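You operate a simulated robot arm through the tools that you are given. There is no shell and no other tool. Be economical: measure what you need, move in short steps, check, and stop when the job is done.

You are at the controls of a simulated two-armed robot. One attempt, no reset.

TASK
Take the cap off the oil bottle labelled "chain oil" on the far end of the back board and lay it down there.

The check looks at the end state, three seconds after you hand in, the way a careful person would. Anything else that was tipped, shoved, dropped, spilled or broken makes it a failure. A push-on lid holds only when it is set on centred and level and pressed home; a screw cap is set on level and turned clockwise until tight.

THE ROBOT
Two 7-joint arms with four-finger grippers on one trunk, on a base that drives. Base frame: it is fixed to the floor where the robot stands at the start and does not move with it; the origin is under the middle of the robot, x ahead of it, y to its left, z up; the surface under the hand at the start is at about z = 840. Readings come in mm, rad, newtons and seconds.
The left shoulder is at the start at [40, 181, 1179], the right one opposite. With the tool pointing down near the work surface each hand reaches from about 320 to 840 mm from the robot's upright axis, wherever it stands, measured 20 degrees to its own side. Payload 3.67 kg a hand.
Tool frame (each hand has its own): the origin (TCP) lies between the finger pads and is the grasp point; the fingertips stand 28 mm ahead of it; z points along the fingers, y is the line along which they close. The gripper opens to 112 mm. The gripper's body begins 73 mm behind the TCP.
Orientation is told as [roll, pitch, yaw] about the base's x, y, z axes, in that order, counted from this pose: with the fingers straight down and closing along the base's y, the tool's x points along the base's -x, its y along +y and its z along -z.

THE INTERFACE
- The arms move only by the tool apply_moves. It takes "left_steps", "right_steps" or both (then of equal length, played together; a hand with none holds still); each is a list of rows, each a list of 3 entries, a list of its own where there are three numbers: the shift along the base's x, y, z in mm, then the turn, a rotation vector about the base's x, y, z in rad, then the opening, from 0 (shut) to 1 (fully open). In form: [[[tx, ty, tz], [ax, ay, az], jaw], ...]. A call has 1 to 8 rows; each row shifts and turns the commanded pose from where the row before left it. Rows are played at 5 a second. More than 50 mm and 0.15 rad between two rows, or a gripper value outside its range, and nothing of the call is played. A pose out of reach is approached as far as the arm can. The call stops where the force on the tool passes 40 N (or 10 N more than at its start, if that is more) or the arm is blocked; 0.2 s more then pass. The fingers move at their own pace and stop on an object; they squeeze with about 35 N. The grip force told is the motor's: it shows also when the fingers shut on nothing. Time passes only in rows, and 0.2 s behind the last, so rows that do not move let the fingers close. It gives the time, the measured TCP pose, the force on the tool (base axes), the opening and the grip force at its end, in the units of the frame above (readings bear some noise), with the torque about the TCP (base axes, N m) and any sound that the robot's microphone picked up.
- Cameras (640 x 400 px; columns grow to the right, rows downward): "scene" is now at [106, 17.5, 1409.6]; the picture's right is [0.21, -0.98, 0.00], its down [-0.55, -0.12, -0.82] and it looks along [0.80, 0.18, -0.57] (base axes); focal length 275 px, centre (320, 200). "left" rides on the left gripper at [60, 18, -104] in its tool frame; the picture's right is [-0.29, 0.96, 0.00], its down [-0.80, -0.24, -0.55] and it looks along [-0.53, -0.16, 0.83] (tool axes); focal length 234 px, centre (320, 200). "right" rides on the right gripper at [60, -18, -104] in its tool frame; the picture's right is [0.29, 0.96, 0.00], its down [-0.80, 0.24, -0.55] and it looks along [-0.53, 0.16, 0.83] (tool axes); focal length 234 px, centre (320, 200). There is no depth. A picture from a camera that has moved, and an enlarged one, comes with that camera's place and axes in the base frame and with its lens.
- grab_frame(camera): a new picture of that camera. The clock stands still meanwhile.
- move_column(by): slides the trunk up (or, below 0, down) by that many mm; the arms and the scene camera ride with it, the base frame stays. It gives what a move gives, with no picture.
- base_move(legs): drives the robot by 1 to 6 legs, each [ahead, left, turn to the left] in mm, mm and rad, along the robot's own axes; the way and the turn of a leg run together, so that a leg with both is an arc; at most 1500 mm and 3.142 rad a leg. The arms and the cameras ride along, it lands a little off, and it stops where it bumps. It gives what a move gives.
- turn_head(pan, tilt): turns the head with the scene camera to pan (to the left, within 1.501 rad either way) and tilt (down, from -0.506 to 1.204), counted from straight ahead of the robot. It gives what a move gives.
- zoom(camera, box): a new picture of the part [left, top, right, bottom] of that camera's present view, enlarged. The clock stands still meanwhile.
- job_done(): hands the job in; it is judged then, once.

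Work in short steps. Places have to be worked out from the pictures, the camera data and where the tool is seen: move nearer, look again, correct. Check each grasp and each placing, and mend what went wrong. You have 120 turns and 88 pictures in all, those below and enlarged ones among them. Open the grippers and draw the arms clear of the work before you hand the job in, unless the task says otherwise; then end with one line.

The tools are called after "Call:" as name(argument=value, ...) on one line, values as JSON. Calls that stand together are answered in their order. apply_moves: Moves the arms, as the interface text tells. Its arguments: {"type":"object","properties":{"left_steps":{"type":"array"},"right_steps":{"type":"array"}},"required":[]} The other tools are called the same way: move_column (by) slides the trunk up or down; base_move (legs) drives the base; turn_head (pan, tilt) turns the head that bears the scene camera; grab_frame (camera) takes a picture; zoom (camera, box) takes an enlarged picture of a part of a camera's view; job_done () hands the job in.

At the start:

```text
t: 0.0
left_position: [437.6, 254.5, 1107.5]
left_ee_rot: [0.001, 0.0, 0.001]
left_force: [0.2, -0.3, 0.7]
left_ft_torque: [0.03, 0.02, 0.01]
left_grip_width: 112.0
left_grasp_force: 0.0
right_position: [539.4, -170.9, 1148.5]
right_ee_rot: [0.0, 0.001, -0.001]
right_force: [0.1, 0.2, -0.4]
right_ft_torque: [-0.02, -0.01, 0.02]
right_grip_width: 111.9
right_grasp_force: 0.1
trunk travel left (down, up): [-300.0, 214.0]
robot x, y, heading: [1.1, 0.4, 0.001]
head pan, tilt: [0.216, 0.602]
```

scene: 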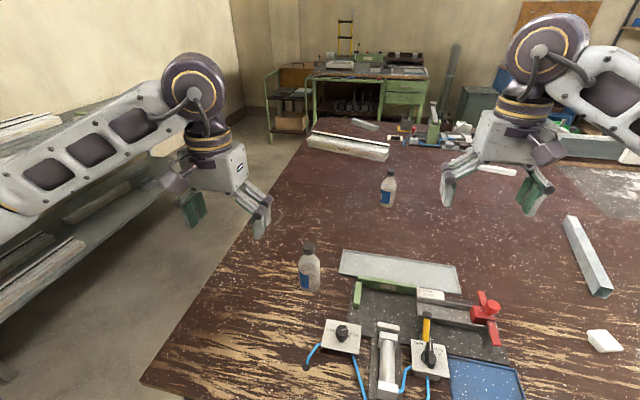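
right: 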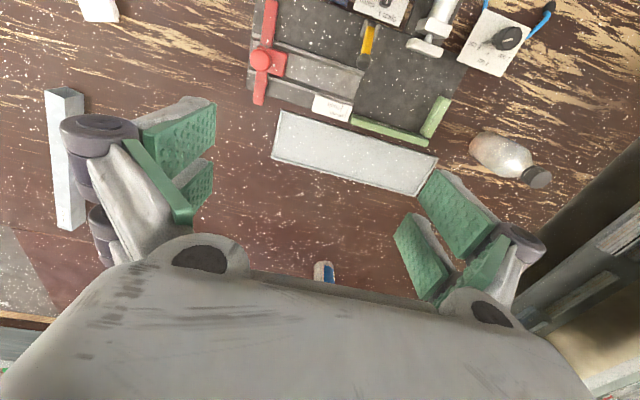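
left: 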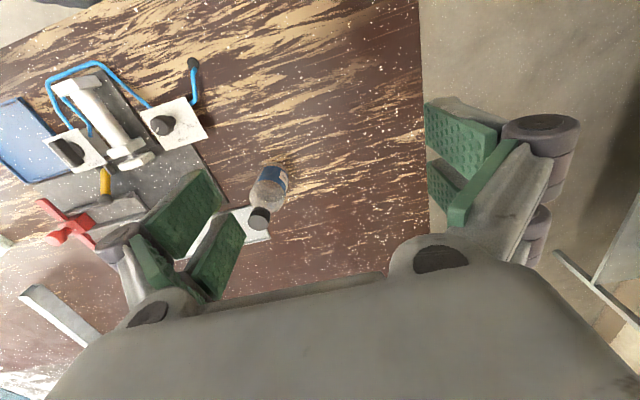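

The scene shows two bottles, one near and one farther off; I zoom in to read their labels and to look at the far end.

Call:
zoom(camera="scene", box=[350, 155, 430, 215])

Call:
zoom(camera="scene", box=[280, 230, 360, 300])

Call:
zoom(camera="scene", box=[300, 90, 500, 200])

```text
6.67 times, centred on (390, 185) of scene
camera zoom: at [106.0, 17.5, 1409.6], right [0.21, -0.98, 0.0], down [-0.55, -0.12, -0.82], along [0.8, 0.18, -0.57], focal length 1833 px, centre (-147, 300)
```

zoom: 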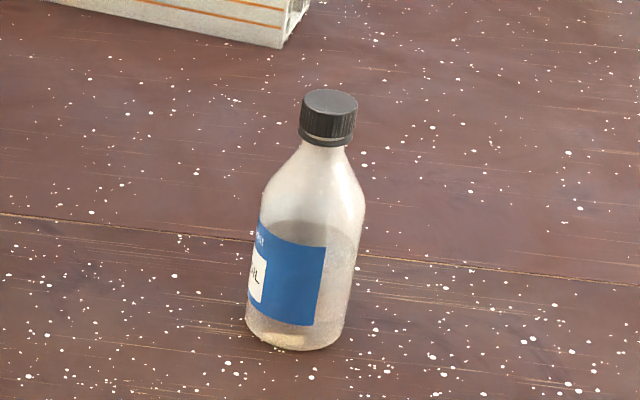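

```text
5.71 times, centred on (320, 265) of scene
camera zoom: at [106.0, 17.5, 1409.6], right [0.21, -0.98, 0.0], down [-0.55, -0.12, -0.82], along [0.8, 0.18, -0.57], focal length 1571 px, centre (320, -171)
```

zoom: 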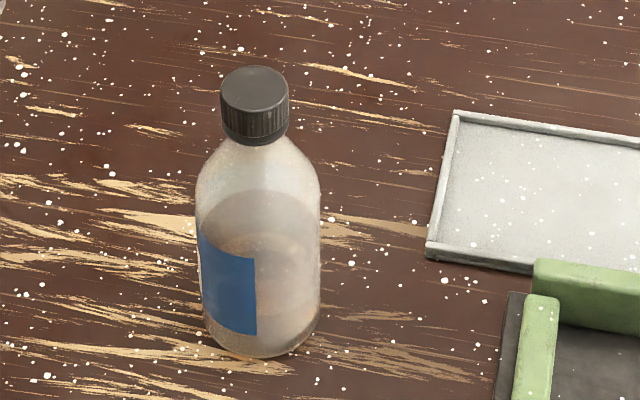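

```text
3.20 times, centred on (400, 145) of scene
camera zoom: at [106.0, 17.5, 1409.6], right [0.21, -0.98, 0.0], down [-0.55, -0.12, -0.82], along [0.8, 0.18, -0.57], focal length 880 px, centre (64, 376)
```

zoom: 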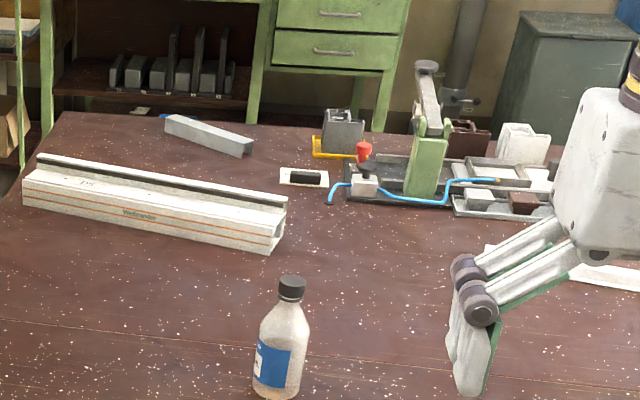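

The labels face left so I can't read them yet. I turn the head to survey the surroundings.

Call:
turn_head(pan=-0.7, tilt=0.5)

Call:
grab_frame(camera="scene")

Call:
turn_head(pan=0.9, tilt=0.6)

Call:
grab_frame(camera="scene")

```text
t: 1.2
left_position: [438.3, 254.5, 1107.9]
left_ee_rot: [0.001, -0.002, 0.002]
left_force: [-0.6, -0.2, -0.9]
left_ft_torque: [0.01, -0.04, 0.02]
left_grip_width: 111.9
left_grasp_force: 0.0
right_position: [539.2, -169.4, 1149.1]
right_ee_rot: [-0.001, 0.002, -0.001]
right_force: [0.0, 0.1, -0.8]
right_ft_torque: [0.02, 0.03, -0.05]
right_grip_width: 112.1
right_grasp_force: 0.1
trunk travel left (down, up): [-300.0, 214.0]
robot x, y, heading: [0.5, 0.1, -0.0]
head pan, tilt: [-0.7, 0.499]
```

```text
81 pictures are left
camera scene: at [89.4, -59.9, 1419.0], right [-0.64, -0.77, 0.0], down [-0.37, 0.31, -0.88], along [0.67, -0.56, -0.48], focal length 275 px, centre (320, 200)
```

scene: 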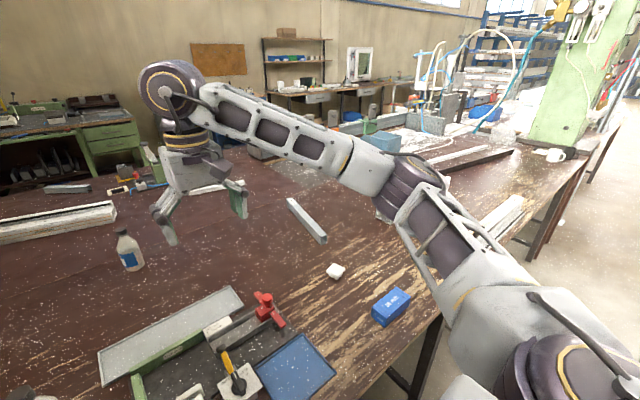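

```text
t: 2.9
left_position: [438.9, 254.1, 1107.4]
left_ee_rot: [0.0, 0.001, 0.001]
left_force: [-0.5, 0.7, 0.3]
left_ft_torque: [-0.02, -0.01, 0.02]
left_grip_width: 111.9
left_grasp_force: 0.0
right_position: [540.5, -170.6, 1149.6]
right_ee_rot: [0.0, 0.002, 0.0]
right_force: [0.5, 0.6, -0.4]
right_ft_torque: [-0.01, -0.01, 0.0]
right_grip_width: 112.0
right_grasp_force: 0.1
trunk travel left (down, up): [-300.0, 214.0]
robot x, y, heading: [-2.5, -2.4, 0.001]
head pan, tilt: [0.901, 0.6]
```

```text
80 pictures are left
camera scene: at [74.7, 67.9, 1409.9], right [0.78, -0.62, 0.0], down [-0.35, -0.44, -0.82], along [0.51, 0.65, -0.57], focal length 275 px, centre (320, 200)
```

scene: 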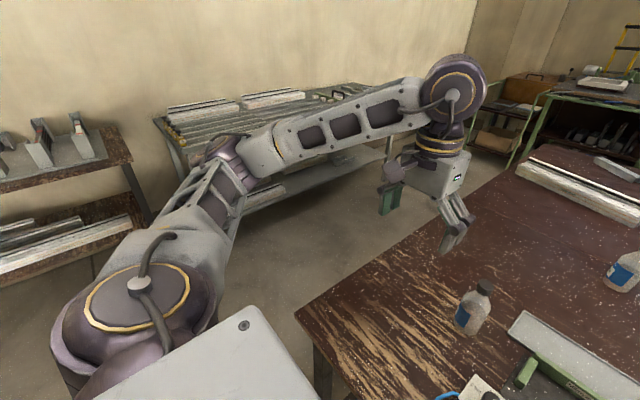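

Zooming on both bottles from this head angle, which sees more of the labels' side.

Call:
zoom(camera="scene", box=[440, 270, 510, 340])

Call:
zoom(camera="scene", box=[590, 240, 640, 300])

Call:
zoom(camera="left", box=[230, 150, 310, 240])

```text
5.71 times, centred on (475, 305) of scene
camera zoom: at [74.7, 67.9, 1409.9], right [0.78, -0.62, 0.0], down [-0.35, -0.44, -0.82], along [0.51, 0.65, -0.57], focal length 1571 px, centre (-566, -400)
```

zoom: 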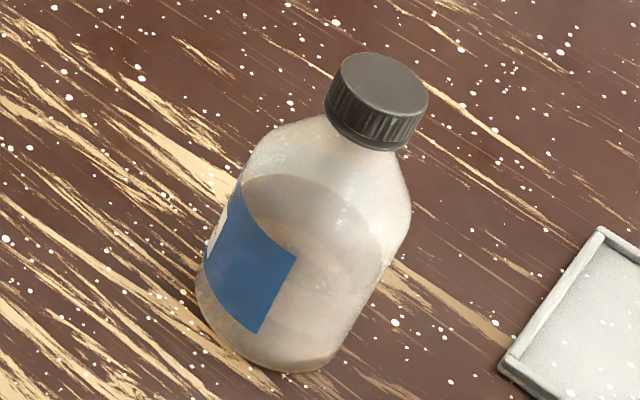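

```text
6.67 times, centred on (615, 270) of scene
camera zoom: at [74.7, 67.9, 1409.9], right [0.78, -0.62, 0.0], down [-0.35, -0.44, -0.82], along [0.51, 0.65, -0.57], focal length 1833 px, centre (-1647, -267)
```

zoom: 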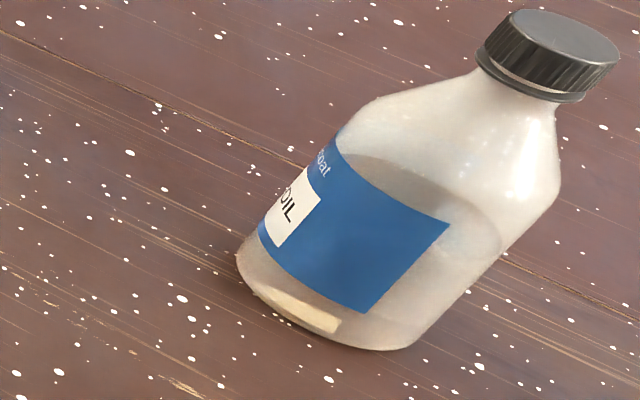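

```text
4.44 times, centred on (270, 195) of left
camera zoom: at [380.0, 271.8, 1211.5], right [0.29, 0.96, 0.0], down [0.8, -0.24, 0.55], along [0.53, -0.16, -0.83], focal length 1041 px, centre (542, 222)
```

zoom: 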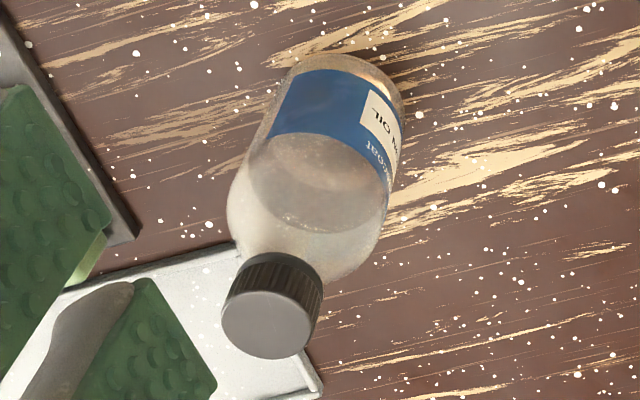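

The near bottle's label ends "...N OIL" and the far one's "...OIL", so I must read both. First I look down to see how much room there is between base and bench, and start turning the left hand to look at the near label from its +y side.

Call:
turn_head(pan=0.3, tilt=1.2)

Call:
grab_frame(camera="scene")

Call:
apply_moves(left_steps=[[[10, 25, 0], [0, 0, -0.15], 1], [[10, 25, 0], [0, 0, -0.15], 1], [[10, 25, 0], [0, 0, -0.15], 1], [[10, 25, 0], [0, 0, -0.15], 1], [[10, 0, 0], [0, 0, -0.15], 1], [[10, 0, 0], [0, 0, -0.15], 1], [[10, 0, 0], [0, 0, -0.15], 1], [[10, 0, 0], [0, 0, -0.15], 1]])

Call:
grab_frame(camera="left")

```text
t: 3.9
left_position: [438.2, 253.8, 1107.0]
left_ee_rot: [0.0, 0.002, 0.003]
left_force: [-0.7, -0.3, 0.2]
left_ft_torque: [0.01, 0.0, 0.0]
left_grip_width: 112.0
left_grasp_force: 0.0
right_position: [539.0, -169.8, 1148.3]
right_ee_rot: [-0.001, 0.0, 0.0]
right_force: [0.0, -0.8, 0.1]
right_ft_torque: [-0.01, -0.02, 0.03]
right_grip_width: 112.0
right_grasp_force: 0.1
trunk travel left (down, up): [-300.0, 214.0]
robot x, y, heading: [0.8, 2.0, -0.004]
head pan, tilt: [0.3, 1.201]
```

```text
76 pictures are left
camera scene: at [73.2, 15.3, 1365.3], right [0.3, -0.95, 0.0], down [-0.89, -0.28, -0.36], along [0.35, 0.11, -0.93], focal length 275 px, centre (320, 200)
```

scene: 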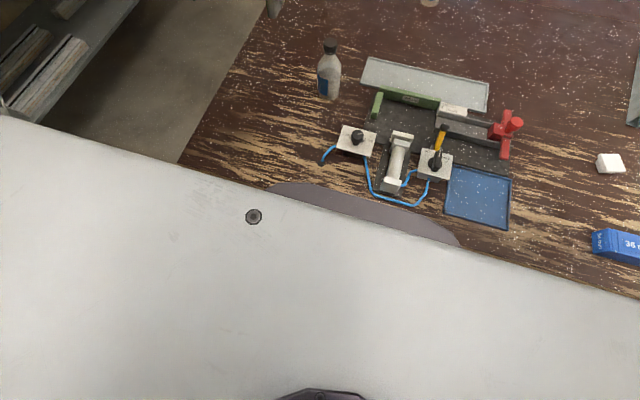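

```text
t: 5.7
left_position: [480.0, 353.6, 1106.5]
left_ee_rot: [-0.001, 0.0, -0.598]
left_force: [0.1, 0.8, -0.3]
left_ft_torque: [0.02, 0.06, -0.03]
left_grip_width: 111.9
left_grasp_force: 0.0
left hand out of reach, approached as far as the arm can: row 5, 6, 7, 8
right_position: [538.9, -170.1, 1149.3]
right_ee_rot: [0.0, -0.001, 0.001]
right_force: [0.6, 0.1, -0.6]
right_ft_torque: [0.02, -0.04, -0.03]
right_grip_width: 111.9
right_grasp_force: 0.1
trunk travel left (down, up): [-300.0, 214.0]
robot x, y, heading: [-0.8, -1.7, -0.001]
head pan, tilt: [0.3, 1.201]
```

```text
75 pictures are left
camera left: at [442.1, 402.7, 1210.4], right [0.78, 0.63, 0.0], down [0.52, -0.65, 0.55], along [0.35, -0.43, -0.83], focal length 234 px, centre (320, 200)
```

left: 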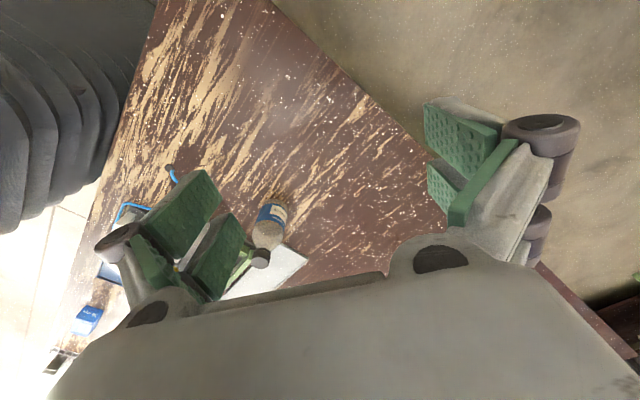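

The hand turned 0.6 rad; I zoom on the near label.

Call:
zoom(camera="left", box=[240, 180, 320, 270])

```text
4.44 times, centred on (280, 225) of left
camera zoom: at [442.1, 402.7, 1210.4], right [0.78, 0.63, 0.0], down [0.52, -0.65, 0.55], along [0.35, -0.43, -0.83], focal length 1041 px, centre (498, 89)
```

zoom: 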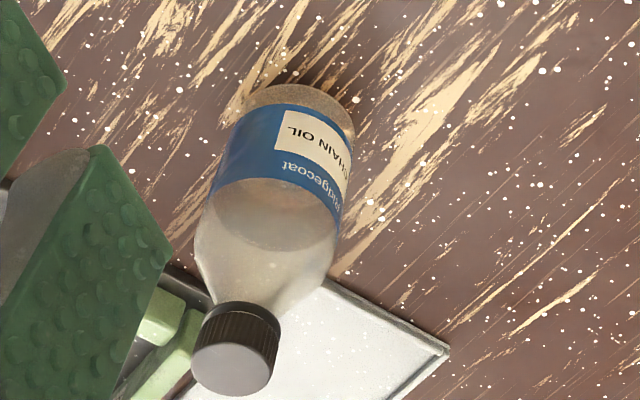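

The near bottle reads "CHAIN OIL". Now I must read the far one; I move the left hand forward, high above everything, to look at it from its left.

Call:
apply_moves(left_steps=[[[40, -30, 0], [0, 0, 0], 1], [[40, -30, 0], [0, 0, 0], 1], [[40, -30, 0], [0, 0, 0], 1], [[40, -30, 0], [0, 0, 0], 1], [[40, -20, 0], [0, 0, 0], 1]])

Call:
grab_frame(camera="left")

```text
t: 6.9
left_position: [616.2, 256.1, 1103.5]
left_ee_rot: [-0.002, 0.0, -0.595]
left_force: [0.2, 0.1, 0.3]
left_ft_torque: [0.02, 0.02, 0.01]
left_grip_width: 111.8
left_grasp_force: 0.0
left hand out of reach, approached as far as the arm can: row 4, 5
right_position: [540.3, -169.2, 1149.0]
right_ee_rot: [0.002, -0.001, 0.0]
right_force: [1.0, 0.9, -0.1]
right_ft_torque: [-0.05, 0.0, -0.02]
right_grip_width: 111.9
right_grasp_force: 0.0
trunk travel left (down, up): [-300.0, 214.0]
robot x, y, heading: [-3.2, -1.6, -0.003]
head pan, tilt: [0.3, 1.201]
```

```text
73 pictures are left
camera left: at [577.4, 303.0, 1208.0], right [0.78, 0.63, 0.0], down [0.53, -0.65, 0.55], along [0.35, -0.43, -0.83], focal length 234 px, centre (320, 200)
```

left: 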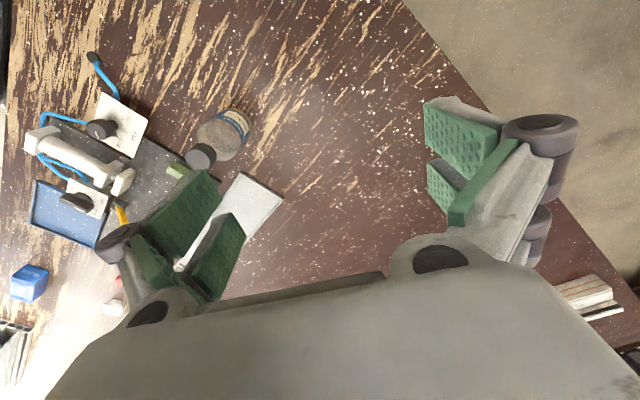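

The far label is hidden behind the gripper, and that bottle is out of reach from here anyway. The aisle left of the bench looks free, so I drive left with both hands held high and look from there.

Call:
base_move(legs=[[-60, 0, 0], [0, 720, 0]])

Call:
turn_head(pan=-0.55, tilt=0.5)

Call:
grab_frame(camera="scene")

```text
t: 11.5
left_position: [557.7, 969.9, 1104.5]
left_ee_rot: [0.001, -0.002, -0.602]
left_force: [-0.5, -0.6, 0.0]
left_ft_torque: [0.0, 0.02, -0.01]
left_grip_width: 111.8
left_grasp_force: 0.1
right_position: [480.6, 544.6, 1148.5]
right_ee_rot: [0.0, -0.001, -0.004]
right_force: [0.4, 0.1, -0.2]
right_ft_torque: [-0.03, -0.02, -0.03]
right_grip_width: 111.8
right_grasp_force: 0.0
trunk travel left (down, up): [-300.0, 214.0]
robot x, y, heading: [-59.2, 718.0, -0.005]
head pan, tilt: [0.3, 1.201]
```

```text
t: 12.7
left_position: [559.3, 968.9, 1104.7]
left_ee_rot: [-0.001, 0.0, -0.603]
left_force: [0.9, -0.4, -0.4]
left_ft_torque: [0.02, -0.02, 0.01]
left_grip_width: 111.8
left_grasp_force: 0.0
right_position: [480.9, 544.9, 1149.4]
right_ee_rot: [0.0, 0.001, -0.006]
right_force: [1.3, 0.1, -0.4]
right_ft_torque: [0.0, -0.02, 0.0]
right_grip_width: 112.1
right_grasp_force: 0.0
trunk travel left (down, up): [-300.0, 214.0]
robot x, y, heading: [-59.8, 719.8, -0.002]
head pan, tilt: [-0.55, 0.499]
```

```text
72 pictures are left
camera scene: at [39.1, 669.0, 1418.9], right [-0.53, -0.85, 0.0], down [-0.41, 0.25, -0.88], along [0.75, -0.46, -0.48], focal length 275 px, centre (320, 200)
```

scene: 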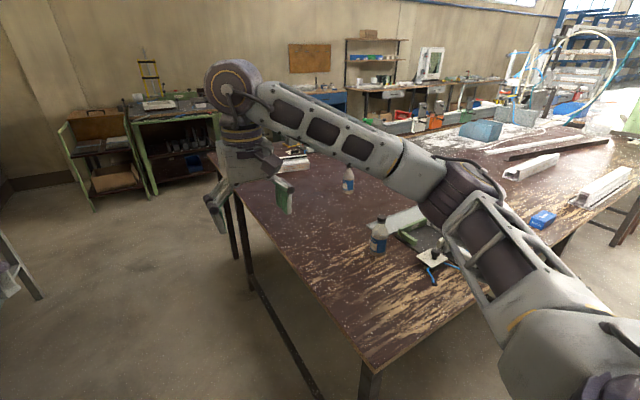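

Both bottles are in view now; I zoom on their labels.

Call:
zoom(camera="scene", box=[332, 160, 368, 196])

Call:
zoom(camera="scene", box=[355, 210, 400, 260])

```text
11.11 times, centred on (350, 178) of scene
camera zoom: at [39.1, 669.0, 1418.9], right [-0.53, -0.85, 0.0], down [-0.41, 0.25, -0.88], along [0.75, -0.46, -0.48], focal length 3055 px, centre (-13, 444)
```

zoom: 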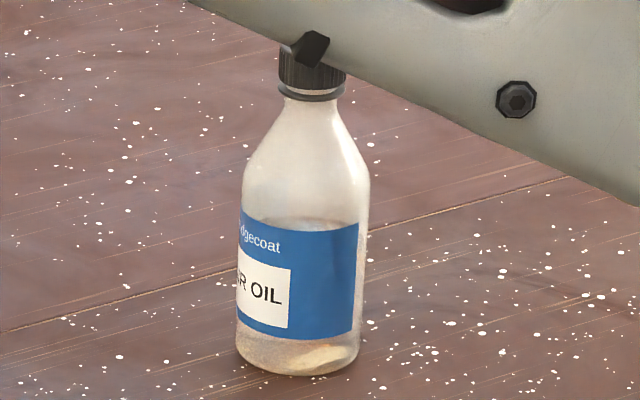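

```text
8.00 times, centred on (378, 235) of scene
camera zoom: at [39.1, 669.0, 1418.9], right [-0.53, -0.85, 0.0], down [-0.41, 0.25, -0.88], along [0.75, -0.46, -0.48], focal length 2200 px, centre (-140, -80)
```

zoom: 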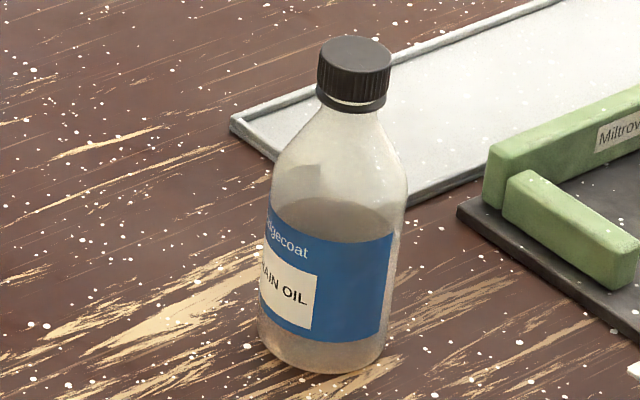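

The far bottle reads "…R OIL", so it's not the one. The task says "far end of the back board", so before settling on the near bottle I look for a third one on the other surfaces.

Call:
zoom(camera="scene", box=[40, 40, 240, 210])

Call:
zoom(camera="scene", box=[260, 60, 460, 180])

Call:
zoom(camera="scene", box=[440, 60, 640, 240])

Call:
turn_head(pan=0.6, tilt=0.4)

Call:
grab_frame(camera="scene")

```text
2.35 times, centred on (140, 125) of scene
camera zoom: at [39.1, 669.0, 1418.9], right [-0.53, -0.85, 0.0], down [-0.41, 0.25, -0.88], along [0.75, -0.46, -0.48], focal length 647 px, centre (744, 376)
```

zoom: 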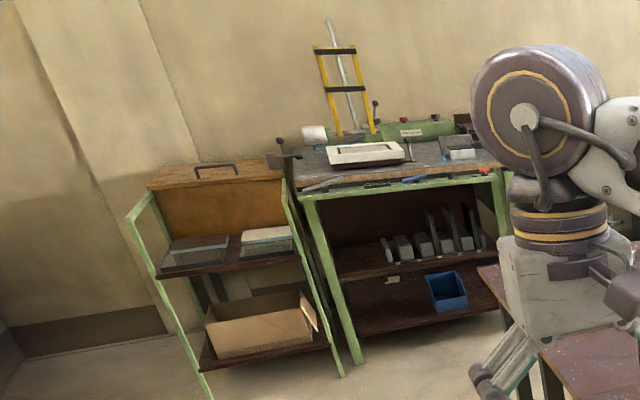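

```text
3.20 times, centred on (360, 120) of scene
camera zoom: at [39.1, 669.0, 1418.9], right [-0.53, -0.85, 0.0], down [-0.41, 0.25, -0.88], along [0.75, -0.46, -0.48], focal length 880 px, centre (192, 456)
```

zoom: 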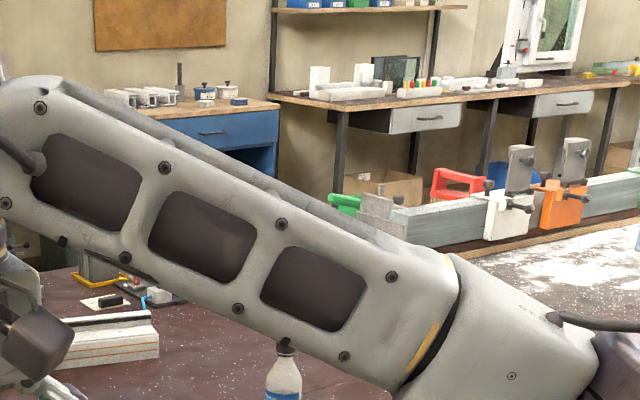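

```text
2.22 times, centred on (540, 150) of scene
camera zoom: at [39.1, 669.0, 1418.9], right [-0.53, -0.85, 0.0], down [-0.41, 0.25, -0.88], along [0.75, -0.46, -0.48], focal length 611 px, centre (-169, 311)
```

zoom: 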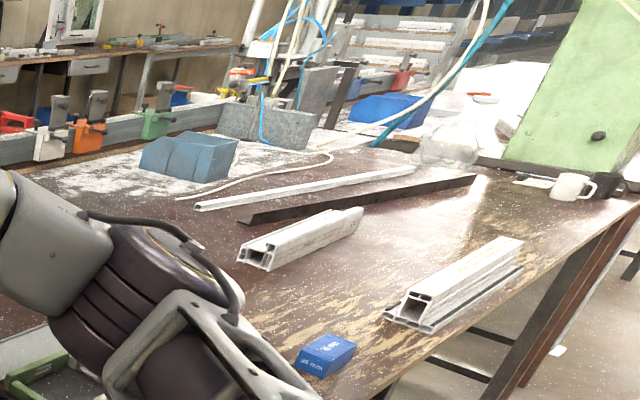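

```text
t: 14.0
left_position: [559.0, 969.8, 1104.2]
left_ee_rot: [-0.001, -0.001, -0.601]
left_force: [-0.6, 0.2, -0.2]
left_ft_torque: [0.0, 0.02, 0.01]
left_grip_width: 111.9
left_grasp_force: 0.0
right_position: [480.0, 544.8, 1148.6]
right_ee_rot: [0.001, -0.001, -0.004]
right_force: [-0.2, 0.7, 0.2]
right_ft_torque: [-0.02, 0.01, 0.02]
right_grip_width: 112.1
right_grasp_force: 0.0
trunk travel left (down, up): [-300.0, 214.0]
robot x, y, heading: [-58.2, 718.9, -0.004]
head pan, tilt: [0.6, 0.4]
```

```text
66 pictures are left
camera scene: at [38.5, 768.5, 1428.1], right [0.56, -0.83, 0.0], down [-0.32, -0.22, -0.92], along [0.76, 0.52, -0.39], focal length 275 px, centre (320, 200)
```

scene: 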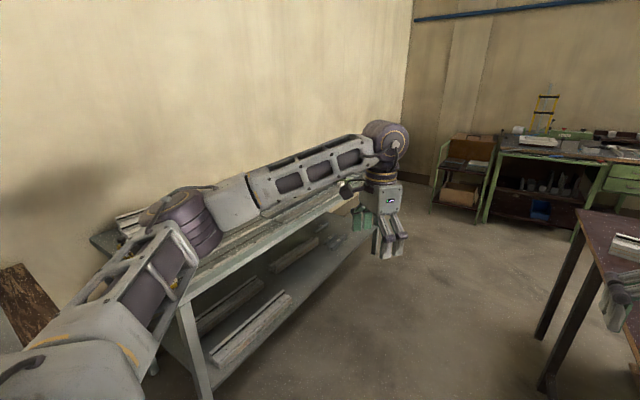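

No third bottle seen so far. I'll turn to face the bench from the left aisle and slide along to about x = 560, which gives a good view of the whole bench and also suits the chain oil bottle.

Call:
base_move(legs=[[0, 30, -1.571], [0, 600, 0]])

Call:
turn_head(pan=0.0, tilt=0.5)

Call:
grab_frame(camera="scene")

```text
t: 21.7
left_position: [817.1, 124.3, 1104.6]
left_ee_rot: [0.0, -0.002, -2.167]
left_force: [-0.3, -0.3, 0.0]
left_ft_torque: [0.0, -0.01, -0.01]
left_grip_width: 112.2
left_grasp_force: 0.2
right_position: [391.4, 200.3, 1150.4]
right_ee_rot: [-0.001, 0.0, -1.57]
right_force: [0.2, -0.8, -0.8]
right_ft_torque: [-0.03, -0.02, -0.02]
right_grip_width: 111.9
right_grasp_force: 0.1
trunk travel left (down, up): [-300.0, 214.0]
robot x, y, heading: [562.5, 742.8, -1.572]
head pan, tilt: [0.6, 0.4]
```

```text
t: 22.7
left_position: [816.3, 124.7, 1103.9]
left_ee_rot: [0.0, 0.0, -2.167]
left_force: [-0.6, 0.0, 0.0]
left_ft_torque: [-0.01, 0.02, 0.02]
left_grip_width: 112.1
left_grasp_force: 0.0
right_position: [392.2, 200.3, 1148.7]
right_ee_rot: [0.001, -0.001, -1.571]
right_force: [0.5, -0.2, -0.3]
right_ft_torque: [-0.01, 0.0, 0.02]
right_grip_width: 112.1
right_grasp_force: 0.1
trunk travel left (down, up): [-300.0, 214.0]
robot x, y, heading: [561.1, 733.4, -1.574]
head pan, tilt: [0.0, 0.499]
```

```text
65 pictures are left
camera scene: at [561.8, 626.6, 1419.0], right [-1.0, 0.0, 0.0], down [0.0, 0.48, -0.88], along [0.0, -0.88, -0.48], focal length 275 px, centre (320, 200)
```

scene: 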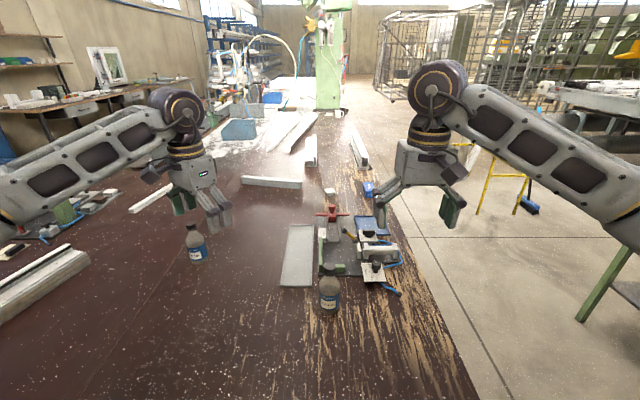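

From here both labels face me; I zoom to read them and to check the far part of the bench for any other bottle.

Call:
zoom(camera="scene", box=[175, 215, 355, 325])

Call:
zoom(camera="scene", box=[0, 60, 330, 260])

Call:
turn_head(pan=0.8, tilt=0.5)

Call:
grab_frame(camera="scene")

```text
3.56 times, centred on (265, 270) of scene
camera zoom: at [561.8, 626.6, 1419.0], right [-1.0, 0.0, 0.0], down [0.0, 0.48, -0.88], along [0.0, -0.88, -0.48], focal length 978 px, centre (516, -49)
```

zoom: 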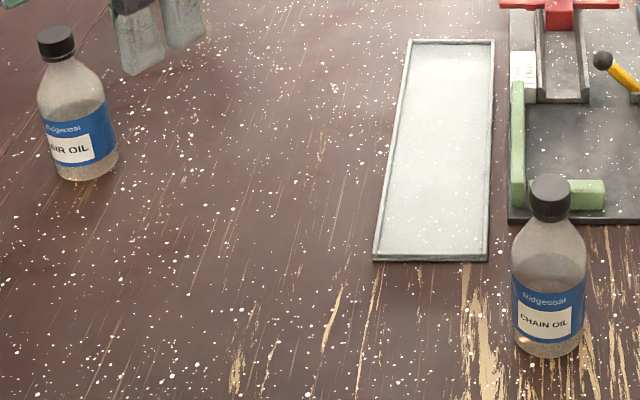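

```text
1.94 times, centred on (165, 160) of scene
camera zoom: at [561.8, 626.6, 1419.0], right [-1.0, 0.0, 0.0], down [0.0, 0.48, -0.88], along [0.0, -0.88, -0.48], focal length 533 px, centre (621, 278)
```

zoom: 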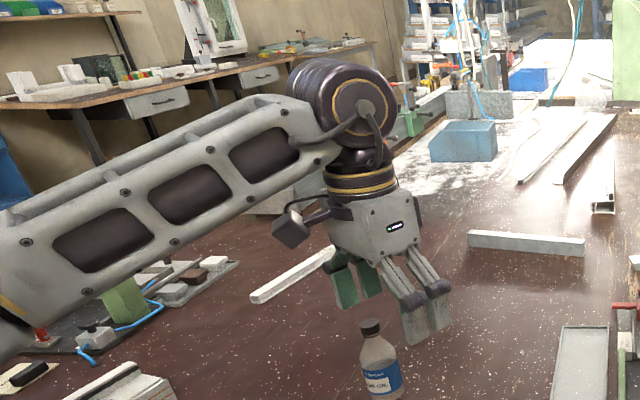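

```text
t: 23.8
left_position: [816.3, 124.3, 1102.9]
left_ee_rot: [-0.002, -0.001, -2.168]
left_force: [-1.2, 0.4, -0.1]
left_ft_torque: [0.03, -0.04, 0.03]
left_grip_width: 111.9
left_grasp_force: 0.1
right_position: [392.0, 199.7, 1148.5]
right_ee_rot: [0.001, 0.001, -1.571]
right_force: [-0.5, 0.3, 0.1]
right_ft_torque: [0.0, 0.01, -0.03]
right_grip_width: 112.1
right_grasp_force: 0.1
trunk travel left (down, up): [-300.0, 214.0]
robot x, y, heading: [561.6, 734.7, -1.573]
head pan, tilt: [0.799, 0.499]
```

```text
62 pictures are left
camera scene: at [627.0, 654.1, 1419.0], right [-0.7, -0.72, 0.0], down [-0.34, 0.33, -0.88], along [0.63, -0.61, -0.48], focal length 275 px, centre (320, 200)
```

scene: 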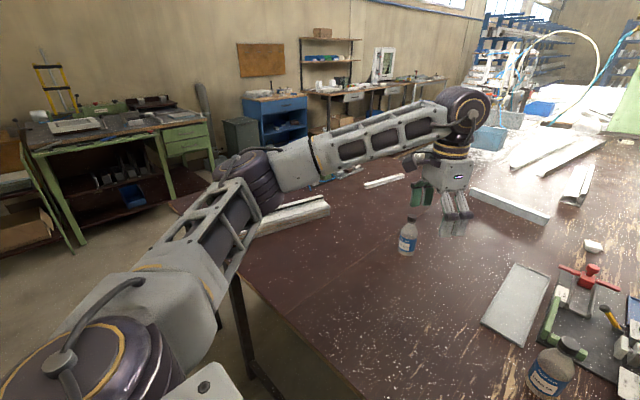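

The far one is "…AIR/EAR OIL", the near one clearly "CHAIN OIL". I check the back benches by zoom for any further oil bottle.

Call:
zoom(camera="scene", box=[0, 40, 230, 180])

Call:
zoom(camera="scene", box=[230, 20, 460, 160])

Call:
turn_head(pan=-0.9, tilt=0.4)

Call:
grab_frame(camera="scene")

```text
2.78 times, centred on (115, 110) of scene
camera zoom: at [627.0, 654.1, 1419.0], right [-0.7, -0.72, 0.0], down [-0.34, 0.33, -0.88], along [0.63, -0.61, -0.48], focal length 765 px, centre (890, 450)
```

zoom: 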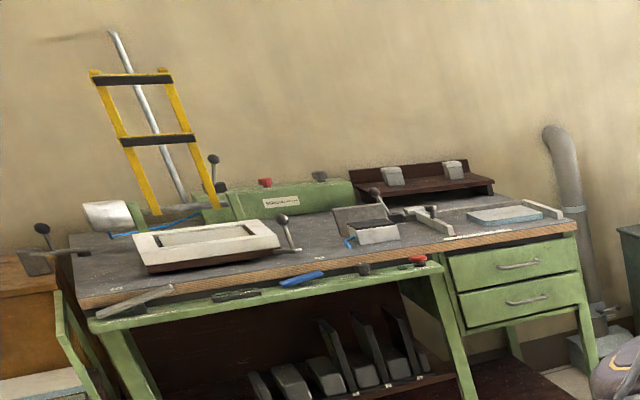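

```text
2.78 times, centred on (345, 90) of scene
camera zoom: at [627.0, 654.1, 1419.0], right [-0.7, -0.72, 0.0], down [-0.34, 0.33, -0.88], along [0.63, -0.61, -0.48], focal length 765 px, centre (250, 506)
```

zoom: 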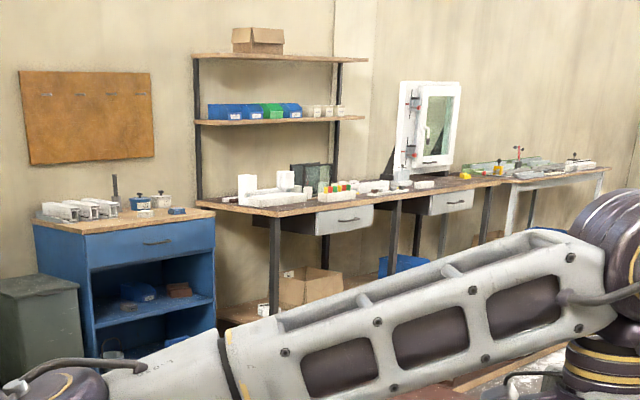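

```text
t: 25.6
left_position: [816.7, 124.1, 1103.4]
left_ee_rot: [0.001, 0.0, -2.168]
left_force: [0.2, 0.5, -0.4]
left_ft_torque: [0.01, 0.01, 0.0]
left_grip_width: 112.1
left_grasp_force: 0.0
right_position: [392.2, 200.5, 1148.8]
right_ee_rot: [0.002, 0.001, -1.572]
right_force: [0.6, -0.6, -0.6]
right_ft_torque: [0.01, -0.01, -0.01]
right_grip_width: 111.9
right_grasp_force: 0.1
trunk travel left (down, up): [-300.0, 214.0]
robot x, y, heading: [563.1, 739.1, -1.567]
head pan, tilt: [-0.901, 0.4]
```

```text
59 pictures are left
camera scene: at [489.3, 660.0, 1428.1], right [-0.62, 0.78, 0.0], down [0.3, 0.24, -0.92], along [-0.72, -0.57, -0.39], focal length 275 px, centre (320, 200)
```

scene: 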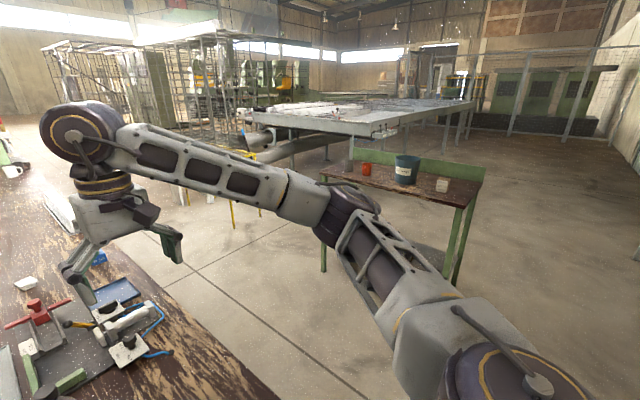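

Call:
zoom(camera="scene", box=[320, 140, 490, 220])

Call:
turn_head(pan=0.0, tilt=0.75)

Call:
grab_frame(camera="scene")

Call:
zoom(camera="scene", box=[290, 170, 370, 260])

```text
3.76 times, centred on (405, 180) of scene
camera zoom: at [489.3, 660.0, 1428.1], right [-0.62, 0.78, 0.0], down [0.3, 0.24, -0.92], along [-0.72, -0.57, -0.39], focal length 1035 px, centre (0, 275)
```

zoom: 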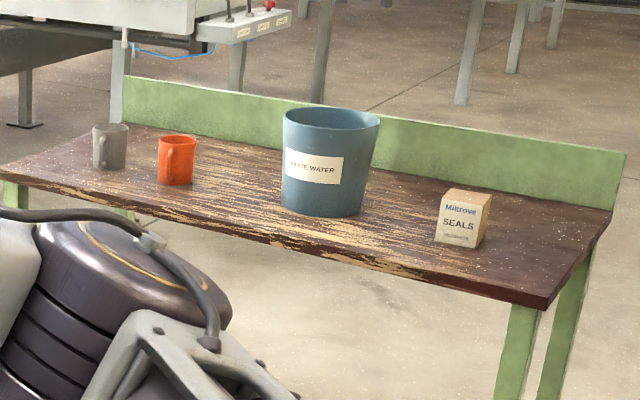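

```text
t: 26.8
left_position: [817.1, 124.6, 1104.6]
left_ee_rot: [0.0, 0.0, -2.167]
left_force: [1.0, 0.9, 0.8]
left_ft_torque: [0.02, -0.02, -0.01]
left_grip_width: 112.2
left_grasp_force: 0.1
right_position: [392.5, 200.6, 1150.5]
right_ee_rot: [0.0, 0.0, -1.572]
right_force: [0.6, 0.1, 0.5]
right_ft_torque: [-0.05, 0.01, -0.04]
right_grip_width: 112.2
right_grasp_force: 0.0
trunk travel left (down, up): [-300.0, 214.0]
robot x, y, heading: [565.1, 741.1, -1.572]
head pan, tilt: [0.0, 0.75]
```

```text
57 pictures are left
camera scene: at [561.7, 634.7, 1397.0], right [-1.0, 0.0, 0.0], down [0.0, 0.68, -0.73], along [0.0, -0.73, -0.68], focal length 275 px, centre (320, 200)
```

scene: 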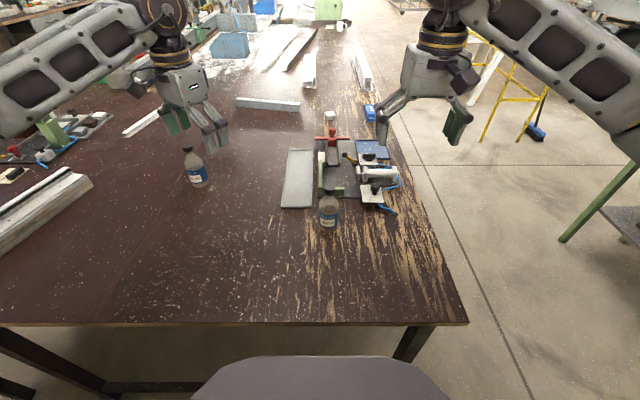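

```text
4.44 times, centred on (330, 215) of scene
camera zoom: at [561.7, 634.7, 1397.0], right [-1.0, 0.0, 0.0], down [0.0, 0.68, -0.73], along [0.0, -0.73, -0.68], focal length 1222 px, centre (276, 133)
```

zoom: 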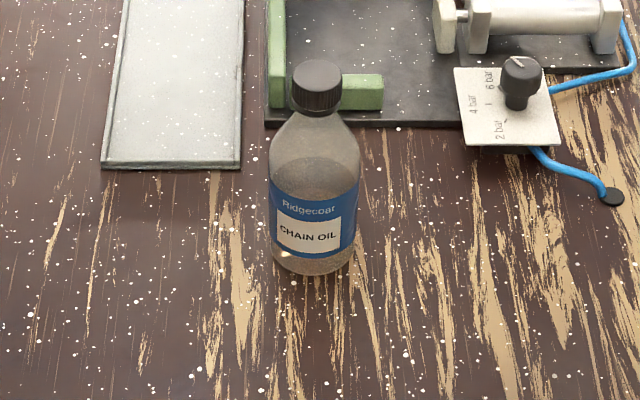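

Only one bottle reads "CHAIN OIL": the near one, which I place at about [540, 137], with a 52 mm body and a cap about 27 mm wide from z ≈ 957 to 976. The plan is for the left hand to hold the body from the side, tilted, while the right hand unscrews from above. First I swing the left hand back and tilt it.

Call:
apply_moves(left_steps=[[[-20, 22, -8], [-0.099, 0.067, 0], 1], [[-20, 22, -8], [-0.099, 0.067, 0], 1], [[-20, 22, -8], [-0.099, 0.067, 0], 1], [[-20, 22, -8], [-0.099, 0.067, 0], 1], [[-20, 22, -8], [-0.099, 0.067, 0], 1], [[-20, 22, -8], [-0.099, 0.067, 0], 1], [[-20, 22, -8], [-0.099, 0.067, 0], 1], [[-20, 22, -8], [-0.099, 0.067, 0], 1]])

Call:
grab_frame(camera="left")

Call:
grab_frame(camera="scene")

```text
t: 28.6
left_position: [647.0, 258.7, 1040.5]
left_ee_rot: [0.0, -0.956, -2.167]
left_force: [-0.5, -0.3, -0.4]
left_ft_torque: [0.01, 0.02, -0.01]
left_grip_width: 111.8
left_grasp_force: 0.1
left hand out of reach, approached as far as the arm can: row 7, 8
right_position: [391.2, 199.0, 1148.4]
right_ee_rot: [-0.001, 0.002, -1.571]
right_force: [0.2, -1.5, -0.4]
right_ft_torque: [0.02, -0.01, 0.01]
right_grip_width: 111.9
right_grasp_force: 0.1
trunk travel left (down, up): [-300.0, 214.0]
robot x, y, heading: [562.3, 741.8, -1.571]
head pan, tilt: [0.0, 0.75]
```

```text
55 pictures are left
camera left: at [730.3, 347.0, 1051.2], right [0.7, -0.68, 0.23], down [-0.2, 0.13, 0.97], along [-0.69, -0.73, -0.05], focal length 234 px, centre (320, 200)
```

left: 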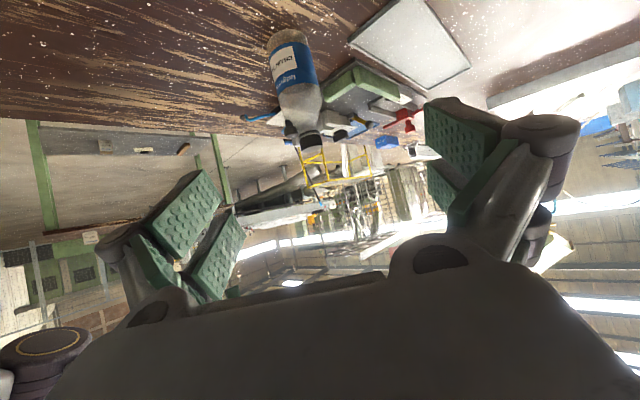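

```text
54 pictures are left
camera scene: at [561.2, 633.4, 1396.9], right [-1.0, 0.0, 0.0], down [0.0, 0.68, -0.73], along [0.0, -0.73, -0.68], focal length 275 px, centre (320, 200)
```

scene: 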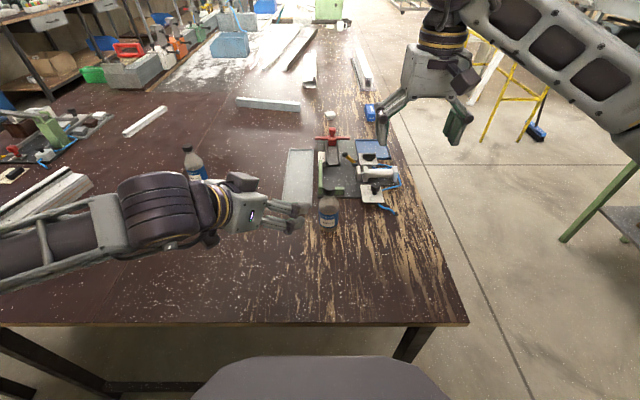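

Bottle confirmed at about [541, 139]. I move the left hand to a pre-grasp point on the finger line, about 130 mm short of the body at z ≈ 885.

Call:
apply_moves(left_steps=[[[-15, -10, -26], [0, 0, 0], 1], [[-15, -11, -27], [0, 0, 0], 1], [[-16, -11, -27], [0, 0, 0], 1]])

Call:
grab_frame(camera="left")

Call:
grab_frame(camera="scene")

```text
t: 29.4
left_position: [602.4, 227.1, 958.3]
left_ee_rot: [0.001, -0.956, -2.167]
left_force: [-1.1, -0.3, -0.6]
left_ft_torque: [0.02, 0.04, 0.03]
left_grip_width: 112.0
left_grasp_force: 0.1
right_position: [390.9, 200.1, 1149.0]
right_ee_rot: [0.002, 0.002, -1.57]
right_force: [-1.1, -0.3, -0.9]
right_ft_torque: [0.01, 0.0, -0.03]
right_grip_width: 112.1
right_grasp_force: 0.1
trunk travel left (down, up): [-300.0, 214.0]
robot x, y, heading: [563.2, 736.4, -1.565]
head pan, tilt: [0.0, 0.75]
```

```text
53 pictures are left
camera left: at [685.3, 315.4, 970.2], right [0.7, -0.68, 0.24], down [-0.2, 0.13, 0.97], along [-0.69, -0.73, -0.05], focal length 234 px, centre (320, 200)
```

left: 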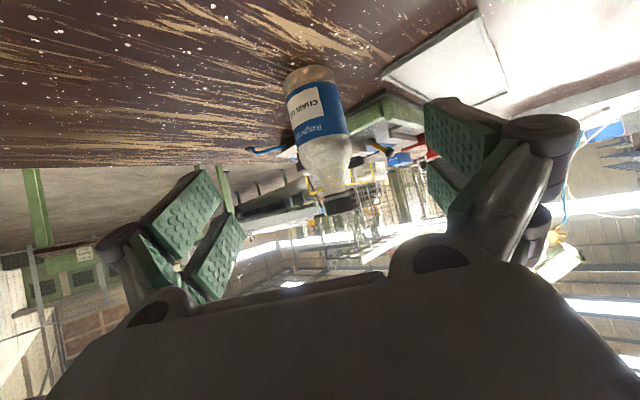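

```text
52 pictures are left
camera scene: at [561.5, 634.4, 1397.0], right [-1.0, 0.0, 0.0], down [0.0, 0.68, -0.73], along [0.0, -0.73, -0.68], focal length 275 px, centre (320, 200)
```

scene: 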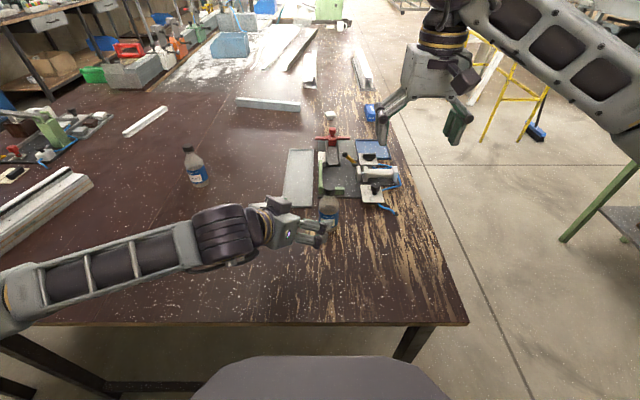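

The finger line passes within a few mm of the bottle axis. I move in along it, fingers open, to bring the TCP to the bottle axis at z ≈ 885.

Call:
apply_moves(left_steps=[[[-12, -18, -15], [0, 0, 0], 1], [[-12, -18, -15], [0, 0, 0], 1], [[-12, -18, -15], [0, 0, 0], 1], [[-12, -18, -15], [0, 0, 0], 1], [[-11, -16, -13], [0, 0, 0], 1]])

Call:
zoom(camera="scene", box=[280, 170, 380, 250])

Call:
grab_frame(camera="left")

```text
t: 30.6
left_position: [543.6, 141.3, 886.3]
left_ee_rot: [0.001, -0.955, -2.168]
left_force: [-0.5, 0.0, -0.1]
left_ft_torque: [0.01, 0.0, -0.01]
left_grip_width: 112.0
left_grasp_force: 0.0
right_position: [391.6, 200.7, 1149.3]
right_ee_rot: [0.0, -0.003, -1.569]
right_force: [-0.2, -0.2, 0.2]
right_ft_torque: [0.02, 0.0, 0.01]
right_grip_width: 111.9
right_grasp_force: 0.1
trunk travel left (down, up): [-300.0, 214.0]
robot x, y, heading: [562.3, 739.6, -1.573]
head pan, tilt: [0.0, 0.75]
```

```text
5.00 times, centred on (330, 210) of scene
camera zoom: at [561.4, 634.4, 1397.0], right [-1.0, 0.0, 0.0], down [0.0, 0.68, -0.73], along [0.0, -0.73, -0.68], focal length 1375 px, centre (270, 150)
```

zoom: 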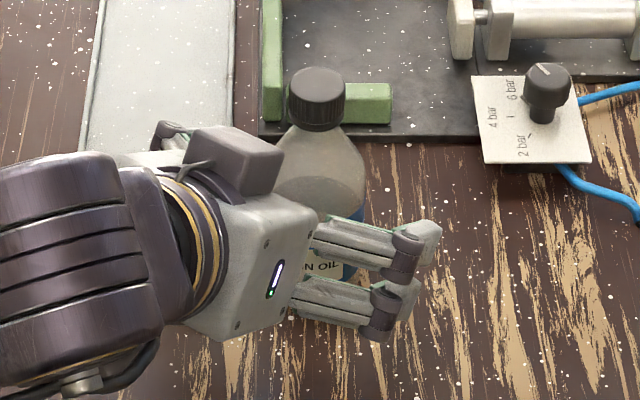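

```text
50 pictures are left
camera left: at [627.7, 229.3, 896.3], right [0.7, -0.68, 0.24], down [-0.2, 0.13, 0.97], along [-0.69, -0.73, -0.05], focal length 234 px, centre (320, 200)
```

left: 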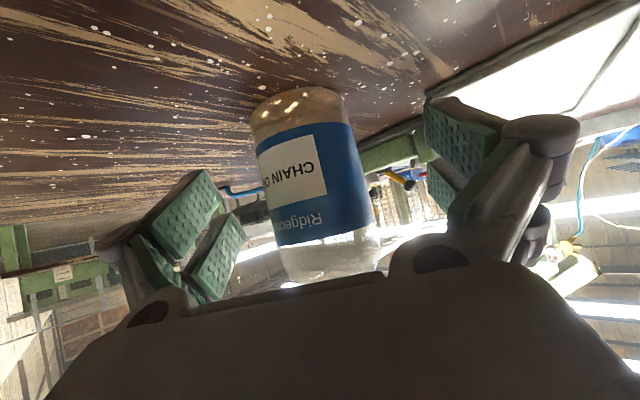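

The bottle sits centred between the pads at the TCP. I close the left gripper on the body.

Call:
apply_moves(left_steps=[[[0, 0, 0], [0, 0, 0], 0.6], [[0, 0, 0], [0, 0, 0], 0.5], [[0, 0, 0], [0, 0, 0], 0.4], [[0, 0, 0], [0, 0, 0], 0.3], [[0, 0, 0], [0, 0, 0], 0.3]])

Call:
zoom(camera="scene", box=[280, 170, 380, 250])

```text
t: 31.8
left_position: [543.7, 142.2, 886.0]
left_ee_rot: [0.003, -0.957, -2.169]
left_force: [-0.1, 0.8, 0.1]
left_ft_torque: [0.0, -0.01, 0.01]
left_grip_width: 47.3
left_grasp_force: 34.8
right_position: [390.9, 201.0, 1149.0]
right_ee_rot: [0.0, -0.001, -1.571]
right_force: [0.5, -0.2, 0.1]
right_ft_torque: [-0.04, 0.0, 0.0]
right_grip_width: 111.7
right_grasp_force: 0.0
trunk travel left (down, up): [-300.0, 214.0]
robot x, y, heading: [560.1, 739.0, -1.573]
head pan, tilt: [0.0, 0.75]
```

```text
5.00 times, centred on (330, 210) of scene
camera zoom: at [561.7, 635.0, 1397.0], right [-1.0, 0.0, 0.0], down [0.0, 0.68, -0.73], along [0.0, -0.73, -0.68], focal length 1375 px, centre (270, 150)
```

zoom: 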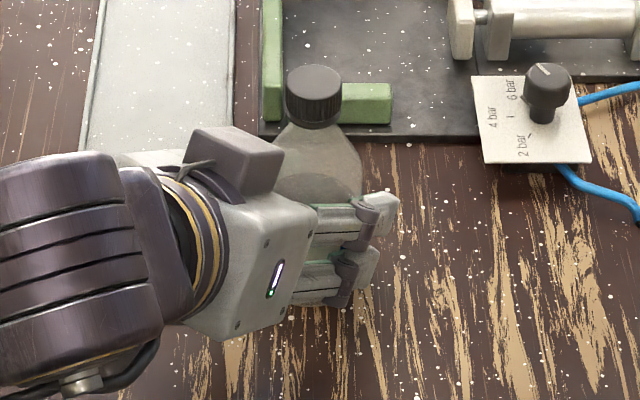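

The left gripper holds the body (47 mm, 35 N) and the bottle stayed put. Cap centre is about [541, 136], top ≈ 977. I bring the right hand high above it, partly closed, and look with its camera.

Call:
apply_moves(right_steps=[[[38, -16, 0], [0, 0, 0], 0.5], [[38, -16, 0], [0, 0, 0], 0.5], [[38, -16, 0], [0, 0, 0], 0.5], [[36, -17, -30], [0, 0, 0], 0.5], [[0, 0, -39], [0, 0, 0], 0.5]])

Call:
grab_frame(camera="right")

Call:
grab_frame(camera="scene")

```text
t: 33.0
left_position: [542.6, 141.5, 886.0]
left_ee_rot: [0.003, -0.954, -2.169]
left_force: [0.0, -1.5, 1.3]
left_ft_torque: [-0.02, 0.08, 0.01]
left_grip_width: 47.6
left_grasp_force: 35.3
right_position: [541.8, 135.2, 1077.5]
right_ee_rot: [-0.001, -0.001, -1.57]
right_force: [-0.2, 0.5, -0.9]
right_ft_torque: [0.03, 0.01, 0.02]
right_grip_width: 56.0
right_grasp_force: 0.0
trunk travel left (down, up): [-300.0, 214.0]
robot x, y, heading: [562.3, 739.1, -1.571]
head pan, tilt: [0.0, 0.75]
```

```text
48 pictures are left
camera right: at [523.6, 196.2, 1183.1], right [0.96, 0.29, 0.0], down [0.24, -0.8, 0.55], along [0.16, -0.53, -0.83], focal length 234 px, centre (320, 200)
```

right: 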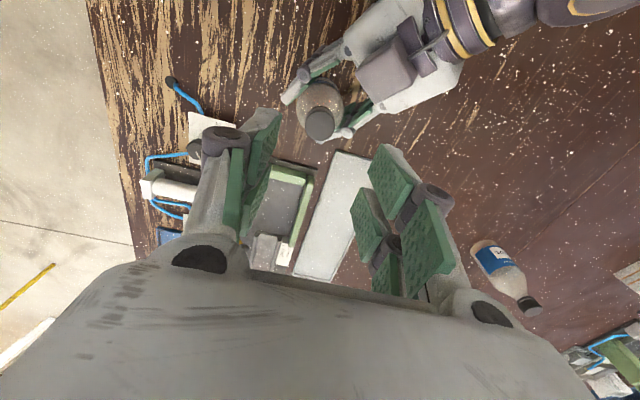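

```text
47 pictures are left
camera scene: at [560.5, 634.9, 1397.0], right [-1.0, 0.0, 0.0], down [0.0, 0.68, -0.73], along [0.0, -0.73, -0.68], focal length 275 px, centre (320, 200)
```

scene: 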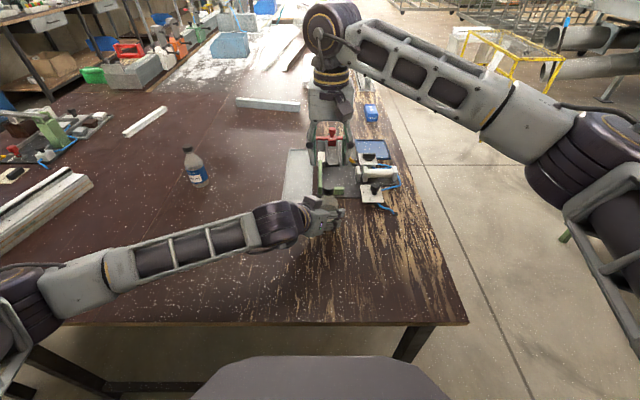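

I zoom the right camera on the cap to refine its place relative to this hand.

Call:
zoom(camera="right", box=[280, 70, 380, 150])

```text
5.00 times, centred on (330, 110) of right
camera zoom: at [523.6, 196.2, 1183.1], right [0.96, 0.29, 0.0], down [0.24, -0.8, 0.55], along [0.16, -0.53, -0.83], focal length 1171 px, centre (270, 650)
```

zoom: 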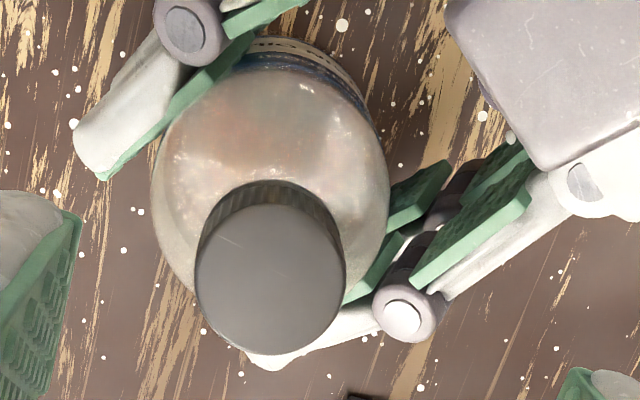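

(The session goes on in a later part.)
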